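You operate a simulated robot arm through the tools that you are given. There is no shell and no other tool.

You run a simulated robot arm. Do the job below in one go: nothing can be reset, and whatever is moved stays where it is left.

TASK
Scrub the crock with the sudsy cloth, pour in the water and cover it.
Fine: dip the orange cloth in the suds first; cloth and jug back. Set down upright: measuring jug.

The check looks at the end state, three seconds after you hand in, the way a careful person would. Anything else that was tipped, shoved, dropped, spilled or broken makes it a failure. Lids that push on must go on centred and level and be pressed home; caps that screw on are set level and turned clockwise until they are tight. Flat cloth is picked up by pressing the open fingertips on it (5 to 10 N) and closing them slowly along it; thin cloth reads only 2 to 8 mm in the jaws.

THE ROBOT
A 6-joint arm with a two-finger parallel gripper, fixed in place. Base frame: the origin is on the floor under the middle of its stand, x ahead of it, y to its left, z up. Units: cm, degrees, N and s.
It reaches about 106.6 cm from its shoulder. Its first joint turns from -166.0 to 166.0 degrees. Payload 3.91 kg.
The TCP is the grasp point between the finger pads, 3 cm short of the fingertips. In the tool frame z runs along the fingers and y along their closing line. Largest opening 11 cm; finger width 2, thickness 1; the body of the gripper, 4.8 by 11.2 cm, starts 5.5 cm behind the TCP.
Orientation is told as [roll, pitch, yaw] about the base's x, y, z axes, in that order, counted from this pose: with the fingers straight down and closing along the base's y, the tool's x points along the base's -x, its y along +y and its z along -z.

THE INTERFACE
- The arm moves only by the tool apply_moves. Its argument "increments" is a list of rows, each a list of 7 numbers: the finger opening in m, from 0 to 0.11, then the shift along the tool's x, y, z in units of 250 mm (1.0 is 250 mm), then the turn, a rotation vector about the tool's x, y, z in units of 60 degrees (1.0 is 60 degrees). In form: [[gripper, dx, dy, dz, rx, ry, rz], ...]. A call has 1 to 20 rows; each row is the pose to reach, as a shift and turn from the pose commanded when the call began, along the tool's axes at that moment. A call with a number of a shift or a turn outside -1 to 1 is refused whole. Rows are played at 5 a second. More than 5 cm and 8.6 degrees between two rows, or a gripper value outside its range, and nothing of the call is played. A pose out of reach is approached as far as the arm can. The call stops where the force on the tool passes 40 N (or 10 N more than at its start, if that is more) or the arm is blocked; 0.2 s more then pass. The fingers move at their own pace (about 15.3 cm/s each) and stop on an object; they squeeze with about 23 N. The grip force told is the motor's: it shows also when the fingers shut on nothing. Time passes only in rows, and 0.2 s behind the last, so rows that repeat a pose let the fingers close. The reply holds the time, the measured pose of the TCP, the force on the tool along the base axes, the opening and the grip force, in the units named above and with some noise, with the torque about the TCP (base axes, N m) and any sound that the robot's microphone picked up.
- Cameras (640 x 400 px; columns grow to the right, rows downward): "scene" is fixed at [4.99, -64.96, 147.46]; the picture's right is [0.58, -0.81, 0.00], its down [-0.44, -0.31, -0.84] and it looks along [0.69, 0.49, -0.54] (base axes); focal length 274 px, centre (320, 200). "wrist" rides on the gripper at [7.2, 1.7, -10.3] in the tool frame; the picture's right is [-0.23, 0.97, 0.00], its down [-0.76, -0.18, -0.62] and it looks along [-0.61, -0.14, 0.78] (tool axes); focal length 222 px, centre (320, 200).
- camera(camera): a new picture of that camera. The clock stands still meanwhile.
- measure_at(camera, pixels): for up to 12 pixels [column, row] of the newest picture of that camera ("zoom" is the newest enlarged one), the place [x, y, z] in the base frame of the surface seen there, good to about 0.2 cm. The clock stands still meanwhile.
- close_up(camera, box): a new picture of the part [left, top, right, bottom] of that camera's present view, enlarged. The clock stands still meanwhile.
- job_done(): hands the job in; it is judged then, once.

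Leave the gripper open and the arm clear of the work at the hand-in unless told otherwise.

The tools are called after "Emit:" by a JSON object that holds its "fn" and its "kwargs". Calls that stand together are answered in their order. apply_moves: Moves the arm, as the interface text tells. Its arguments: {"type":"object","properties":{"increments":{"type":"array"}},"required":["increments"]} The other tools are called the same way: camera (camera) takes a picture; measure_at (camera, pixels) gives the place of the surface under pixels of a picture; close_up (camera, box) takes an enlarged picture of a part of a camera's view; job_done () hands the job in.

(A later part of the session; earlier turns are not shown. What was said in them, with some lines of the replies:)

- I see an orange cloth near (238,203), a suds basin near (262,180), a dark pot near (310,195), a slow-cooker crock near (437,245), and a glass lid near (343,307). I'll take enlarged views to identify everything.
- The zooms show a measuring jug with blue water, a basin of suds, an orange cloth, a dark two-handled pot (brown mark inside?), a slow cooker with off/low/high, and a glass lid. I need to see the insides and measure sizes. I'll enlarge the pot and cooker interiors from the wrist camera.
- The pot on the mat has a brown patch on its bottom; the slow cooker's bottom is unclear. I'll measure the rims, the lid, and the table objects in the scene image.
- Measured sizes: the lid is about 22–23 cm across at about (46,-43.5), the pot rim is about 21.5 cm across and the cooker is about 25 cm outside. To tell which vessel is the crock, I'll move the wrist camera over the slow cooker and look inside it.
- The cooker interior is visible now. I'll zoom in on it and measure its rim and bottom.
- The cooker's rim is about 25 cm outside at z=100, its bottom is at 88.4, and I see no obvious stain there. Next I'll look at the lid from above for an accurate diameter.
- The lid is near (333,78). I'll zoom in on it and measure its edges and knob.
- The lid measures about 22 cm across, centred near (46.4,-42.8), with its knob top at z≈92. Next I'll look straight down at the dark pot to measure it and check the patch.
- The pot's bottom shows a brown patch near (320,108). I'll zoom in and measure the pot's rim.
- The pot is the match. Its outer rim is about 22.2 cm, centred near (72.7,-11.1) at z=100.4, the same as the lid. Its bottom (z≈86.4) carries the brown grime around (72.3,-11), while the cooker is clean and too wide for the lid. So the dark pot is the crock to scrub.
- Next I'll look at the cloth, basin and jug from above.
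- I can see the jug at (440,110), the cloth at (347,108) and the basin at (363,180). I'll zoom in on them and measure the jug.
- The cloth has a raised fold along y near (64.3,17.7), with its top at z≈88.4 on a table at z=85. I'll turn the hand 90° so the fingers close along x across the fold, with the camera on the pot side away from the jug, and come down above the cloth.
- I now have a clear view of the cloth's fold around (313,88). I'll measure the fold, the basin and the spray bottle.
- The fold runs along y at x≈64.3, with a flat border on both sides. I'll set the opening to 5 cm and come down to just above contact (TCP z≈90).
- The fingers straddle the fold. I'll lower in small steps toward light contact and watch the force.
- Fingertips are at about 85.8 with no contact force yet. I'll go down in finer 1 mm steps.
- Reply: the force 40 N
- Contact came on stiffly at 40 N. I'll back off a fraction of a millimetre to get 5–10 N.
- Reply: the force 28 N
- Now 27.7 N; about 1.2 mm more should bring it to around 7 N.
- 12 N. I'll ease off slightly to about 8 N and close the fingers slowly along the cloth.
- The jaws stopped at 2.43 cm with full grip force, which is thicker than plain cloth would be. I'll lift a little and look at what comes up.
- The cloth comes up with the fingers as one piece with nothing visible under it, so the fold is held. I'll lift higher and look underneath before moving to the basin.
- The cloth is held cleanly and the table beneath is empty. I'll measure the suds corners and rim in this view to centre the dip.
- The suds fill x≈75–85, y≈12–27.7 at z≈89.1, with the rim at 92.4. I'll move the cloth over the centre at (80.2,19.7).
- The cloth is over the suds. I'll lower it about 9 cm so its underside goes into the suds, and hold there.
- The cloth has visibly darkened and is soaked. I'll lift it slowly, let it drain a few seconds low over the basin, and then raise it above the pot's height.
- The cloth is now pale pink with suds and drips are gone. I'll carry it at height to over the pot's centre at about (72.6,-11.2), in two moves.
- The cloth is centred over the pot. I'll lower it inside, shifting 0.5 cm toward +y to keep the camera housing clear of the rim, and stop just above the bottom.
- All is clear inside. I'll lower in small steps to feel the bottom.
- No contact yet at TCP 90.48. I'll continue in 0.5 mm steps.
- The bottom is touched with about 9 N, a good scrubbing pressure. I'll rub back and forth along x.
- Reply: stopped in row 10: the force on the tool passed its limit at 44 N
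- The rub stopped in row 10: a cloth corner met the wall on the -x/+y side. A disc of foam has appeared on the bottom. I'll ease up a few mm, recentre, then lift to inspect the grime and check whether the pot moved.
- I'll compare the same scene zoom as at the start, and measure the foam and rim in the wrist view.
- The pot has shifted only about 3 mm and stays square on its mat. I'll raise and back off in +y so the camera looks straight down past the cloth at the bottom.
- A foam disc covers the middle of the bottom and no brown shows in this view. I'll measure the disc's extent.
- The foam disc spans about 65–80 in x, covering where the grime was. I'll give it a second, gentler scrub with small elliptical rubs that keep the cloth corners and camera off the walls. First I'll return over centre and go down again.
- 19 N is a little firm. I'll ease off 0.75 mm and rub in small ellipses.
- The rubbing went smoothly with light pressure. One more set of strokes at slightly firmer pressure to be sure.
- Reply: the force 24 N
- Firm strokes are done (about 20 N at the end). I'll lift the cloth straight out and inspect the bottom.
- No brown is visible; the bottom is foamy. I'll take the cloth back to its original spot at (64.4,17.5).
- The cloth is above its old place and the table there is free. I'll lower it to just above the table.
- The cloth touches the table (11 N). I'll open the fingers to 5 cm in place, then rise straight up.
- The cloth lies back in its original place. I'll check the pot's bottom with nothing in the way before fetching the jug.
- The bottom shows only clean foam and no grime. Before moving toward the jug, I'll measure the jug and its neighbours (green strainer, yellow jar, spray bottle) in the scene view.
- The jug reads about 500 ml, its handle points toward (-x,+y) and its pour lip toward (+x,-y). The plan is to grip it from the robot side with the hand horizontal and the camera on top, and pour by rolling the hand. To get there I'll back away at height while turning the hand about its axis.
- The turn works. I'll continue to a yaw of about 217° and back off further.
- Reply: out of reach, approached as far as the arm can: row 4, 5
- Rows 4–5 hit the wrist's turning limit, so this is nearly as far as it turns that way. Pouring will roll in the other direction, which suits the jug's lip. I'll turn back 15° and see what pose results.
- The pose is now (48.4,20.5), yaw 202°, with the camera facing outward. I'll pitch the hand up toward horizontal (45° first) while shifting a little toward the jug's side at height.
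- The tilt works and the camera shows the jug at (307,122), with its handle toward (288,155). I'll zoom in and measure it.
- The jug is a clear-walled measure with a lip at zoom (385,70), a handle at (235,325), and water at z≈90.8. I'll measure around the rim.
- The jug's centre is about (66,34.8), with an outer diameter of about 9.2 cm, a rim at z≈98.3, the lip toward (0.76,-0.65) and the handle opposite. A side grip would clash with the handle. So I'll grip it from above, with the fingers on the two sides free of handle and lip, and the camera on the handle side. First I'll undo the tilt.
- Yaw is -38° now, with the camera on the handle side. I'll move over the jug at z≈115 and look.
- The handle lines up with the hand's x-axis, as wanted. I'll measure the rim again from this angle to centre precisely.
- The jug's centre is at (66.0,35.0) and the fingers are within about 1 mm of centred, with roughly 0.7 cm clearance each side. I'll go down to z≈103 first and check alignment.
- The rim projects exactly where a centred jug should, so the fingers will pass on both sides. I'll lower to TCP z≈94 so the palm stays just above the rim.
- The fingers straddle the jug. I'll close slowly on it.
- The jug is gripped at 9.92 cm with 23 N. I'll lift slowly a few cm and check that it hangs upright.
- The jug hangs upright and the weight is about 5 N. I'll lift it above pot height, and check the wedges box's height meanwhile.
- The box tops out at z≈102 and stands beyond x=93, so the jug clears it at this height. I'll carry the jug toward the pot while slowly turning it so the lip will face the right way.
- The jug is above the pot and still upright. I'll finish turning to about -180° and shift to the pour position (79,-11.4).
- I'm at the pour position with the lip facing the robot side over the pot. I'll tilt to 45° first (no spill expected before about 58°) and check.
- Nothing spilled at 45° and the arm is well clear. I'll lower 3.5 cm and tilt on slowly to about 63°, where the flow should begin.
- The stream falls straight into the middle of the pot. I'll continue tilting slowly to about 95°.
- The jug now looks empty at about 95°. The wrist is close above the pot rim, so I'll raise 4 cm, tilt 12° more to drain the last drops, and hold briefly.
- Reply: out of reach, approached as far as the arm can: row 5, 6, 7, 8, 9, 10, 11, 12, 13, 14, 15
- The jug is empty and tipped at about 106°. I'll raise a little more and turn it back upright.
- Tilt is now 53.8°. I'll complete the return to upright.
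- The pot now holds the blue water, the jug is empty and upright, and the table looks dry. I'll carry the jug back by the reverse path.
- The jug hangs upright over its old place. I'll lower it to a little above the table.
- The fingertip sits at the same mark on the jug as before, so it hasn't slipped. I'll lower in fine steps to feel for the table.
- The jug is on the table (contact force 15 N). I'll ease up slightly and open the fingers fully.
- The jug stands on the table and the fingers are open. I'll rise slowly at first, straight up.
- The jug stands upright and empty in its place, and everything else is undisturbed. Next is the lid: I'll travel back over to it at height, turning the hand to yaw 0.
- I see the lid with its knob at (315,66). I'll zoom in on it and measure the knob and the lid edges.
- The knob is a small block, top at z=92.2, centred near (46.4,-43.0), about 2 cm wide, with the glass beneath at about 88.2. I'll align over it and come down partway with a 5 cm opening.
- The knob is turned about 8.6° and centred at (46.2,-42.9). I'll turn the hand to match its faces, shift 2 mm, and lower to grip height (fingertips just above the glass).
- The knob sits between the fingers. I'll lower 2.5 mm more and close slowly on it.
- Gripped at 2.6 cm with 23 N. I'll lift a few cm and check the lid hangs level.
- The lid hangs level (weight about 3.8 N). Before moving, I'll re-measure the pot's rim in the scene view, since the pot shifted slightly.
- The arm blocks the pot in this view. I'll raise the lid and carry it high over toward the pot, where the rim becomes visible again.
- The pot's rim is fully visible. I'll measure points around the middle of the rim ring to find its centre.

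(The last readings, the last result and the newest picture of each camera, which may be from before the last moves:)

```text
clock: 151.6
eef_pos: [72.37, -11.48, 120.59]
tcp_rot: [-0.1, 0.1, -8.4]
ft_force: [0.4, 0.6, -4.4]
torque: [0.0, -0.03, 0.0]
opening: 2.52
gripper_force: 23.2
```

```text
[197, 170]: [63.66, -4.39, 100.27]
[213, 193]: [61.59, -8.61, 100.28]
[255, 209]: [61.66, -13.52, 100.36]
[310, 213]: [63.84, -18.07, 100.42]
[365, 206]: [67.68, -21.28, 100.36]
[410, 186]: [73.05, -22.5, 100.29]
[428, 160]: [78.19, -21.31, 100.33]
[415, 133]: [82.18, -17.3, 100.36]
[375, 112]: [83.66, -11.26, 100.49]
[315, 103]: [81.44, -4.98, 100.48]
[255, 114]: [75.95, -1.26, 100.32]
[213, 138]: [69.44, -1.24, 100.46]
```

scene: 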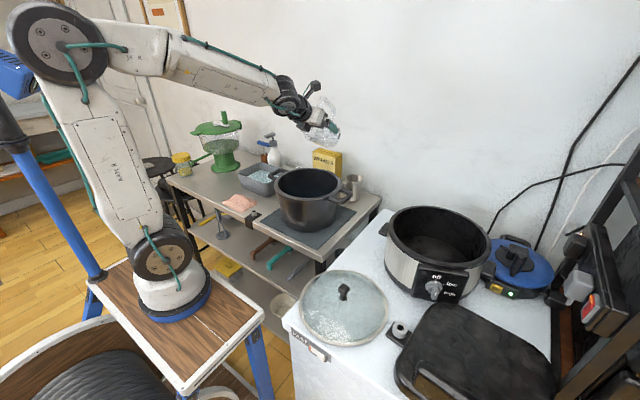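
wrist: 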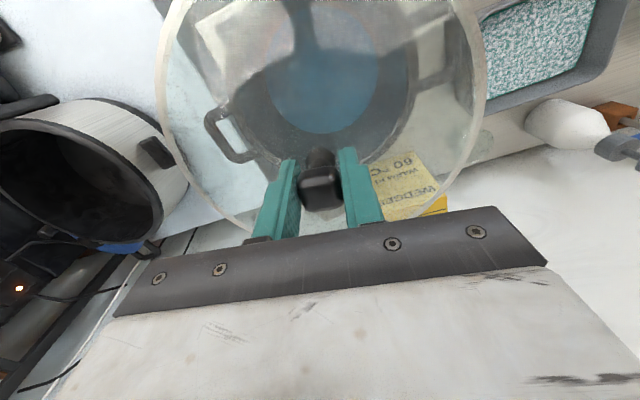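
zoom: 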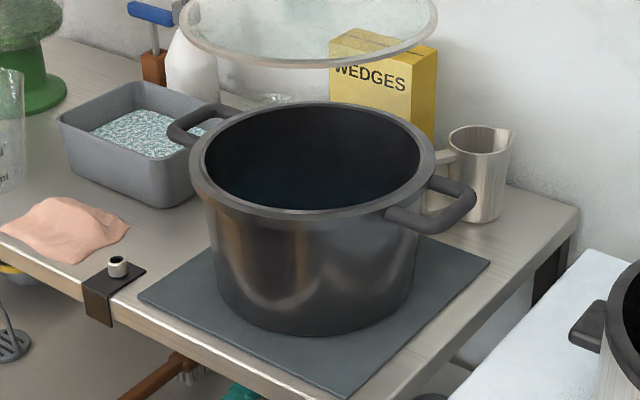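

The pot's centre works out at (72.5,-11.6), rim z≈100.4. I'll check that the hanging lid is level and centred under the hand by measuring its metal ring.

Emit:
{"fn": "measure_at", "kwargs": {"camera": "wrist", "pixels": [[161, 60], [163, 40], [164, 90], [176, 140], [205, 190], [235, 218], [484, 60], [482, 100], [470, 140], [440, 190], [480, 30], [425, 210]]}}

Emit:
{"fn": "close_up", "kwargs": {"camera": "scene", "box": [240, 80, 380, 190]}}

```text
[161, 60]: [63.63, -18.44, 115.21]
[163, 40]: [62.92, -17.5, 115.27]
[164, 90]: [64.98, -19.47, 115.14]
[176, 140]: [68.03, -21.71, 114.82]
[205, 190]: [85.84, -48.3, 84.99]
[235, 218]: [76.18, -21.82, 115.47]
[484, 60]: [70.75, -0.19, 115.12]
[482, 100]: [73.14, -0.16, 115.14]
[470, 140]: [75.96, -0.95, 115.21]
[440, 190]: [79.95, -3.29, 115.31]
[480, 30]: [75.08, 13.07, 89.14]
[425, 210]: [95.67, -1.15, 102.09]
```

```text
3.64 times, centred on (310, 135) of scene
```

zoom: 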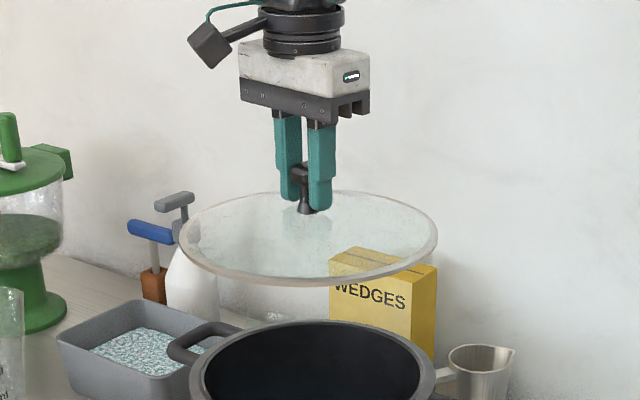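

The ring is level (z 115.1–115.3 all round) and centred within about 1 mm. I'll shift slightly onto the pot's centre and lower to about 1 cm above the rim.

Emit:
{"fn": "apply_moves", "kwargs": {"increments": [[0.008, -0.006, -0.007, 0.06, 0, 0, 0], [0.008, -0.006, -0.007, 0.14, 0, 0, 0], [0.008, -0.006, -0.007, 0.23, 0, 0, 0], [0.008, -0.006, -0.007, 0.32, 0, 0, 0], [0.008, -0.006, -0.007, 0.4, 0, 0, 0], [0.008, -0.006, -0.007, 0.46, 0, 0, 0], [0.008, -0.006, -0.007, 0.5, 0, 0, 0], [0.008, -0.006, -0.007, 0.51, 0, 0, 0], [0.008, -0.006, -0.007, 0.51, 0, 0, 0]]}}

Emit:
{"fn": "close_up", "kwargs": {"camera": "scene", "box": [250, 120, 370, 230]}}

Emit:
{"fn": "camera", "kwargs": {"camera": "wrist"}}

```text
clock: 153.6
eef_pos: [72.42, -11.69, 107.75]
tcp_rot: [-0.1, 0.2, -8.4]
ft_force: [0.0, 0.0, -3.7]
torque: [-0.02, 0.02, -0.01]
opening: 2.58
gripper_force: 23.0
```

```text
3.64 times, centred on (310, 175) of scene
```

zoom: 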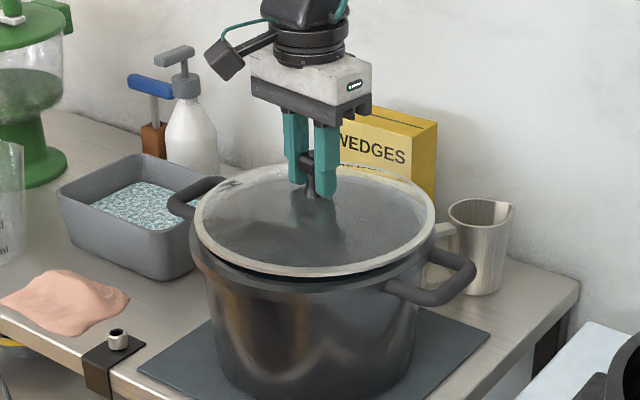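

```text
taken
```

wrist: 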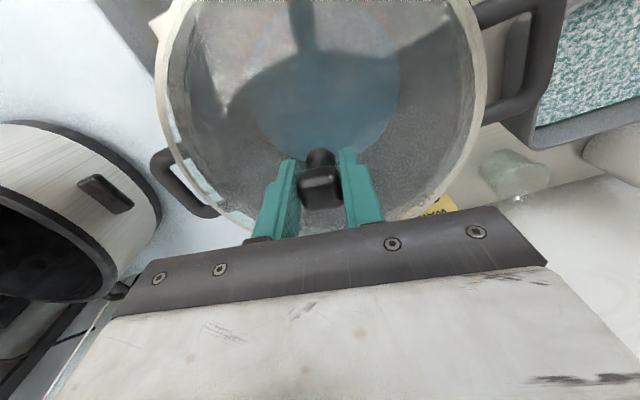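

The lid is centred just above the rim. I'll lower in 1 mm steps until it rests.

Emit:
{"fn": "apply_moves", "kwargs": {"increments": [[0.008, 0, 0, 0.008, 0, 0, 0], [0.008, 0, 0, 0.016, 0, 0, 0], [0.008, 0, 0, 0.022, 0, 0, 0], [0.008, 0, 0, 0.027, 0, 0, 0], [0.008, 0, 0, 0.03, 0, 0, 0], [0.008, 0, 0, 0.03, 0, 0, 0]]}}

```text
clock: 155.0
eef_pos: [72.55, -11.66, 107.02]
tcp_rot: [0.0, 0.2, -8.3]
ft_force: [0.3, 0.5, -3.5]
torque: [-0.03, 0.0, -0.01]
opening: 2.58
gripper_force: 23.2
```

Emit:
{"fn": "apply_moves", "kwargs": {"increments": [[0.008, 0, 0, 0.003, 0, 0, 0], [0.008, 0, 0, 0.006, 0, 0, 0], [0.008, 0, 0, 0.009, 0, 0, 0], [0.008, 0, 0, 0.012, 0, 0, 0], [0.008, 0, 0, 0.012, 0, 0, 0]]}}

```text
clock: 156.2
eef_pos: [72.47, -11.61, 106.74]
tcp_rot: [0.0, 0.1, -8.4]
ft_force: [-0.4, 0.7, -3.5]
torque: [0.02, 0.01, 0.01]
opening: 2.59
gripper_force: 22.9
```

Emit:
{"fn": "apply_moves", "kwargs": {"increments": [[0.008, 0, 0, 0.003, 0, 0, 0], [0.008, 0, 0, 0.006, 0, 0, 0], [0.008, 0, 0, 0.009, 0, 0, 0], [0.008, 0, 0, 0.012, 0, 0, 0], [0.008, 0, 0, 0.012, 0, 0, 0]]}}

Emit:
{"fn": "close_up", "kwargs": {"camera": "scene", "box": [250, 120, 370, 230]}}

```text
clock: 157.4
eef_pos: [72.66, -11.68, 106.46]
tcp_rot: [-0.1, 0.1, -8.4]
ft_force: [0.3, -0.4, -3.3]
torque: [0.01, 0.01, -0.01]
opening: 2.62
gripper_force: 23.0
```

```text
3.64 times, centred on (310, 175) of scene
```

zoom: 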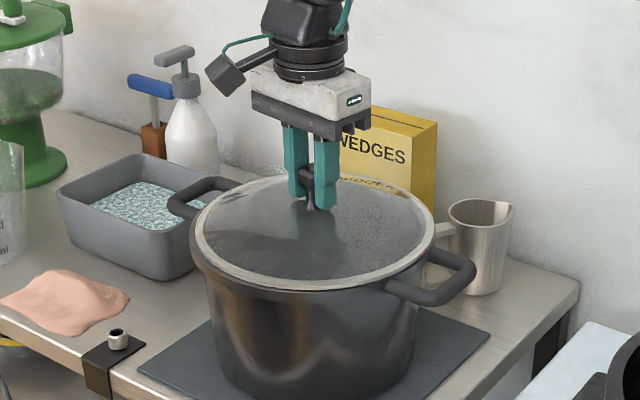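

The lid is nearly seated, with no contact force yet. I'll continue finely.

Emit:
{"fn": "apply_moves", "kwargs": {"increments": [[0.008, 0, 0, 0.003, 0, 0, 0], [0.008, 0, 0, 0.006, 0, 0, 0], [0.008, 0, 0, 0.009, 0, 0, 0], [0.008, 0, 0, 0.009, 0, 0, 0]]}}

```text
clock: 158.4
eef_pos: [72.64, -11.69, 106.28]
tcp_rot: [-0.1, 0.0, -8.4]
ft_force: [5.5, 2.4, 16.3]
torque: [0.1, 0.15, 0.08]
opening: 2.63
gripper_force: 23.3
```

The lid has landed and is being pressed with about 16 N, seated slightly into the rim. I'll give a little extra press, then ease to light contact.

Emit:
{"fn": "apply_moves", "kwargs": {"increments": [[0.008, 0, 0, 0.002, 0, 0, 0], [0.008, 0, 0, 0.003, 0, 0, 0], [0.008, 0, 0, 0.003, 0, 0, 0]]}}

Emit:
{"fn": "close_up", "kwargs": {"camera": "scene", "box": [250, 120, 370, 230]}}

```text
clock: 159.2
eef_pos: [72.48, -11.46, 106.23]
tcp_rot: [-0.1, -0.1, -8.3]
ft_force: [4.8, 5.0, 18.4]
torque: [0.06, -0.14, -0.01]
opening: 2.58
gripper_force: 22.6
```

```text
3.64 times, centred on (310, 175) of scene
```

zoom: 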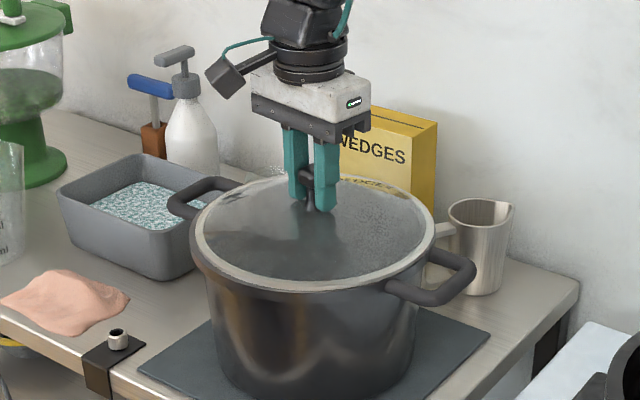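

The lid looks flush and centred on the pot. I'll ease off the pressure and open the fingers.

Emit:
{"fn": "apply_moves", "kwargs": {"increments": [[0.008, 0, 0, -0.002, 0, 0, 0], [0.008, 0, 0, -0.004, 0, 0, 0], [0.008, 0, 0, -0.004, 0, 0, 0]]}}

```text
clock: 160.0
eef_pos: [72.48, -11.64, 106.17]
tcp_rot: [-0.2, 0.0, -8.4]
ft_force: [6.6, 3.5, 5.1]
torque: [-0.02, -0.64, 0.04]
opening: 2.61
gripper_force: 22.7
```

Emit:
{"fn": "apply_moves", "kwargs": {"increments": [[0.028, 0, 0, 0, 0, 0, 0], [0.032, 0, 0, 0, 0, 0, 0], [0.04, 0, 0, 0, 0, 0, 0], [0.05, 0, 0, 0, 0, 0, 0], [0.055, 0, 0, 0, 0, 0, 0], [0.055, 0, 0, 0, 0, 0, 0]]}}

Emit:
{"fn": "camera", "kwargs": {"camera": "wrist"}}

Emit:
{"fn": "close_up", "kwargs": {"camera": "scene", "box": [250, 120, 370, 230]}}

```text
clock: 161.4
eef_pos: [72.53, -11.64, 106.19]
tcp_rot: [-0.1, 0.0, -8.4]
ft_force: [-0.4, -0.4, 0.4]
torque: [-0.02, -0.04, -0.03]
opening: 5.5
gripper_force: 0.1
```

```text
taken
```

wrist: 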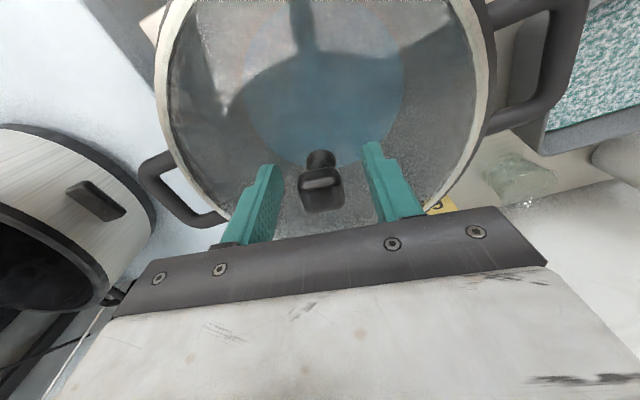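

```text
3.64 times, centred on (310, 175) of scene
```

zoom: 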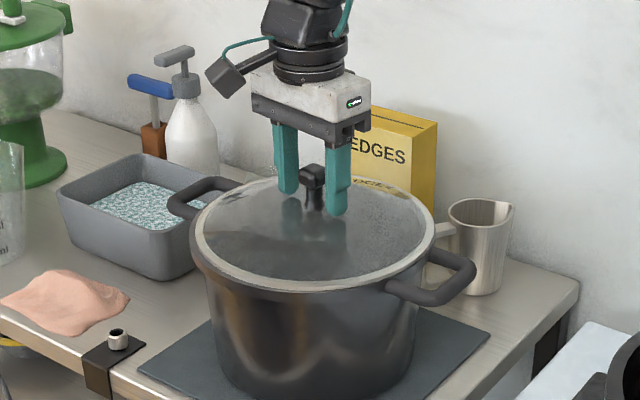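

The fingers are clear of the knob. I'll rise straight up and inspect how the lid sits.

Emit:
{"fn": "apply_moves", "kwargs": {"increments": [[0.055, 0, 0, -0.03, 0, 0, 0], [0.055, 0, 0, -0.08, 0, 0, 0], [0.055, 0, 0, -0.16, 0, 0, 0], [0.055, 0, 0, -0.28, 0, 0, 0], [0.06, 0, 0, -0.42, 0, 0, 0], [0.07, 0, 0, -0.56, 0, 0, 0], [0.08, 0, 0, -0.7, 0, 0, 0], [0.1, 0, 0, -0.84, 0, 0, 0], [0.11, 0, 0, -0.92, 0, 0, 0]]}}

Emit:
{"fn": "camera", "kwargs": {"camera": "scene"}}

Emit:
{"fn": "close_up", "kwargs": {"camera": "scene", "box": [250, 140, 370, 250]}}

Emit:
{"fn": "camera", "kwargs": {"camera": "wrist"}}

```text
clock: 163.4
eef_pos: [72.55, -11.5, 129.01]
tcp_rot: [-0.2, 0.2, -8.4]
ft_force: [-0.7, -1.0, -0.2]
torque: [0.02, -0.01, 0.03]
opening: 10.98
gripper_force: 0.1
```

```text
taken
```

scene: 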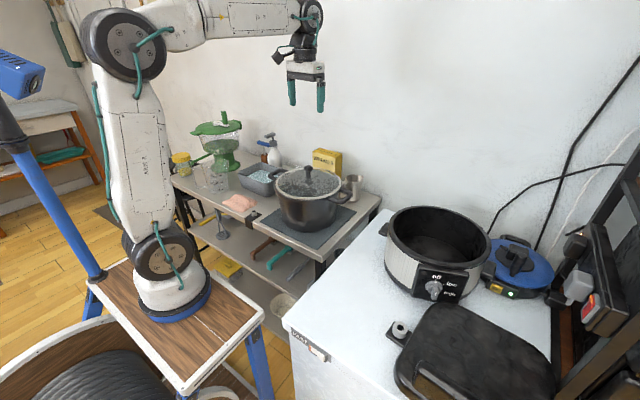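

```text
3.64 times, centred on (310, 195) of scene
```

zoom: 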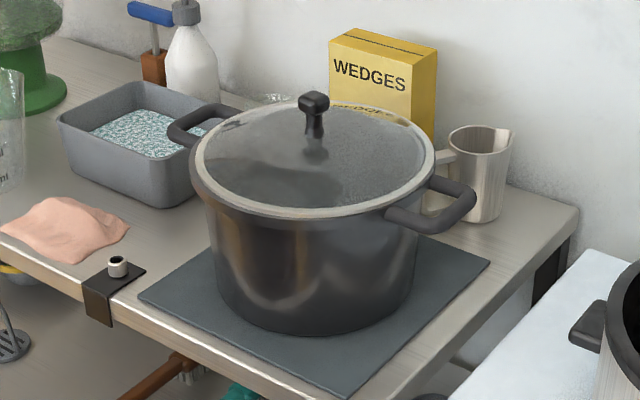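

```text
taken
```

wrist: 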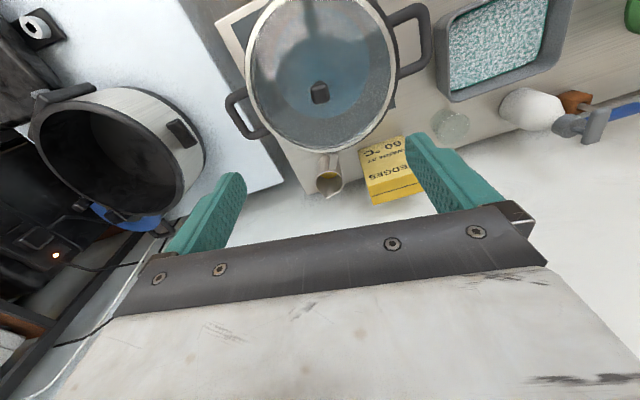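

The lid sits on the pot and looks centred. I'll measure its ring all round to confirm it's level.

Emit:
{"fn": "close_up", "kwargs": {"camera": "wrist", "box": [220, 0, 430, 170]}}

Emit:
{"fn": "measure_at", "kwargs": {"camera": "wrist", "pixels": [[248, 60], [247, 80], [256, 110], [275, 135], [300, 149], [330, 149], [358, 137], [380, 115], [392, 90], [394, 60], [320, 92], [385, 28]]}}

Emit:
{"fn": "measure_at", "kwargs": {"camera": "scene", "pixels": [[278, 180], [281, 189], [292, 197], [310, 200], [328, 196], [338, 190], [341, 181], [335, 174], [310, 167], [290, 171], [308, 168], [296, 169]]}}

```text
2.35 times, centred on (325, 85) of wrist
```

zoom: 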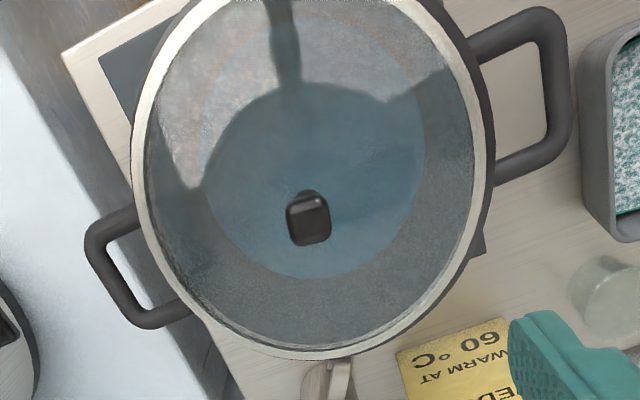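

```text
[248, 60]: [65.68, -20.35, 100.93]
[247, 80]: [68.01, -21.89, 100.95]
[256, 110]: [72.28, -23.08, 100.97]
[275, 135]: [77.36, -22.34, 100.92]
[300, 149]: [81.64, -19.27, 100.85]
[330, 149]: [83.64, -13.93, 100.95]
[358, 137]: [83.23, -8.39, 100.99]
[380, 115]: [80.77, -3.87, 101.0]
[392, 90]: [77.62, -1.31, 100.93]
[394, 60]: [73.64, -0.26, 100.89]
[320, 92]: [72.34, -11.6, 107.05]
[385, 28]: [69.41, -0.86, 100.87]
```

```text
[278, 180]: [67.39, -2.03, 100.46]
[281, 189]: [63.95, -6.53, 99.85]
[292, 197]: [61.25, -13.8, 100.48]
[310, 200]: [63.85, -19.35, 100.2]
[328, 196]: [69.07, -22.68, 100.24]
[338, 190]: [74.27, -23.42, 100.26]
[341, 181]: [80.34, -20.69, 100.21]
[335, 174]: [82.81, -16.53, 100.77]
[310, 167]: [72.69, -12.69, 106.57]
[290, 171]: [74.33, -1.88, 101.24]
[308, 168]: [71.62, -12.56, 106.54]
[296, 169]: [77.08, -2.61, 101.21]
```

The lid ring is level (100.85–101.0 all round), centred on the pot within about 1 mm, and nested about 5 mm into the rim. I'll move the arm back clear of the work with the gripper open and do a final check.

Emit:
{"fn": "apply_moves", "kwargs": {"increments": [[0.11, 0.15, 0.03, -0.04, 0, 0, 0], [0.11, 0.3, 0.06, -0.08, 0, 0, 0], [0.11, 0.45, 0.09, -0.12, 0, 0, 0], [0.11, 0.6, 0.12, -0.16, 0, 0, 0], [0.11, 0.75, 0.15, -0.2, 0, 0, 0], [0.11, 0.9, 0.18, -0.24, 0, 0, 0]]}}

Emit:
{"fn": "camera", "kwargs": {"camera": "scene"}}

Emit:
{"fn": "close_up", "kwargs": {"camera": "scene", "box": [160, 100, 400, 250]}}

Emit:
{"fn": "camera", "kwargs": {"camera": "wrist"}}

```text
clock: 164.8
eef_pos: [50.89, -3.86, 135.21]
tcp_rot: [-0.1, 0.1, -8.4]
ft_force: [0.1, 0.0, -0.7]
torque: [0.03, 0.03, 0.02]
opening: 10.98
gripper_force: 0.0
```

```text
taken
```

scene: 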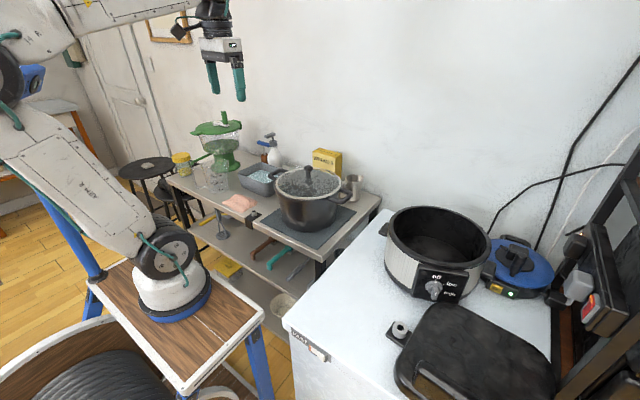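

```text
2.67 times, centred on (280, 175) of scene
```

zoom: 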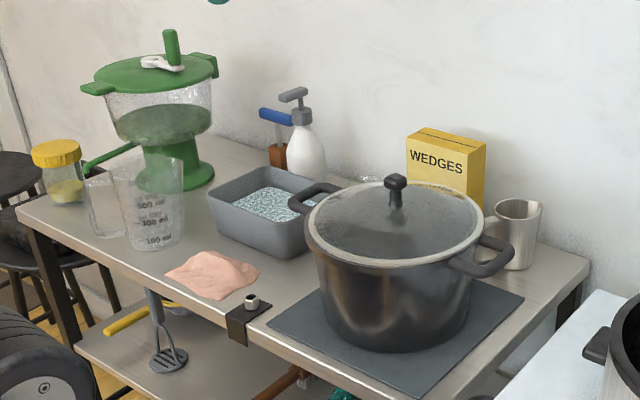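

```text
taken
```

wrist: 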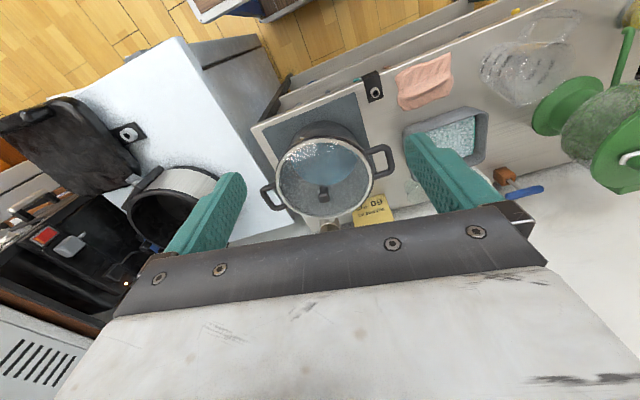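

The end state matches the job: the pot was scrubbed and filled, and its lid is on level. The jug stands upright and empty in its place, and the cloth is back where it was. Everything else is undisturbed, the gripper is open and the arm is clear. I'm handing in.

Emit:
{"fn": "job_done", "kwargs": {}}

```text
The job is handed in.
```

I scrubbed the crock with the sudsy cloth, poured in the water, put the lid on, and handed the job in. I haven't seen the result of the check.

- **Which vessel:** I took the dark two-handled pot as the crock. It had brown grime on its bottom and its rim matches the glass lid. The slow cooker looked clean and is too wide for that lid.
- **Scrubbing:** The orange cloth was dipped in the suds, then rubbed over the pot's bottom in three passes. Afterwards a layer of foam covered that area and no brown showed, but I could not see underneath the foam.
- **Pot moved slightly:** On the first pass a cloth corner caught the pot wall, and the pot shifted about 3 mm on its mat. It stayed upright and on the mat.
- **Water:** The jug was emptied into the pot, and I saw no spill on the table.
- **Lid:** It was pressed down with about 20 N and sits level. It is centred on the pot to about 1 mm.
- **Put back:** The cloth is back where it was, still wet with suds. The jug is back in its place, upright and empty. The gripper is open and the arm is clear.
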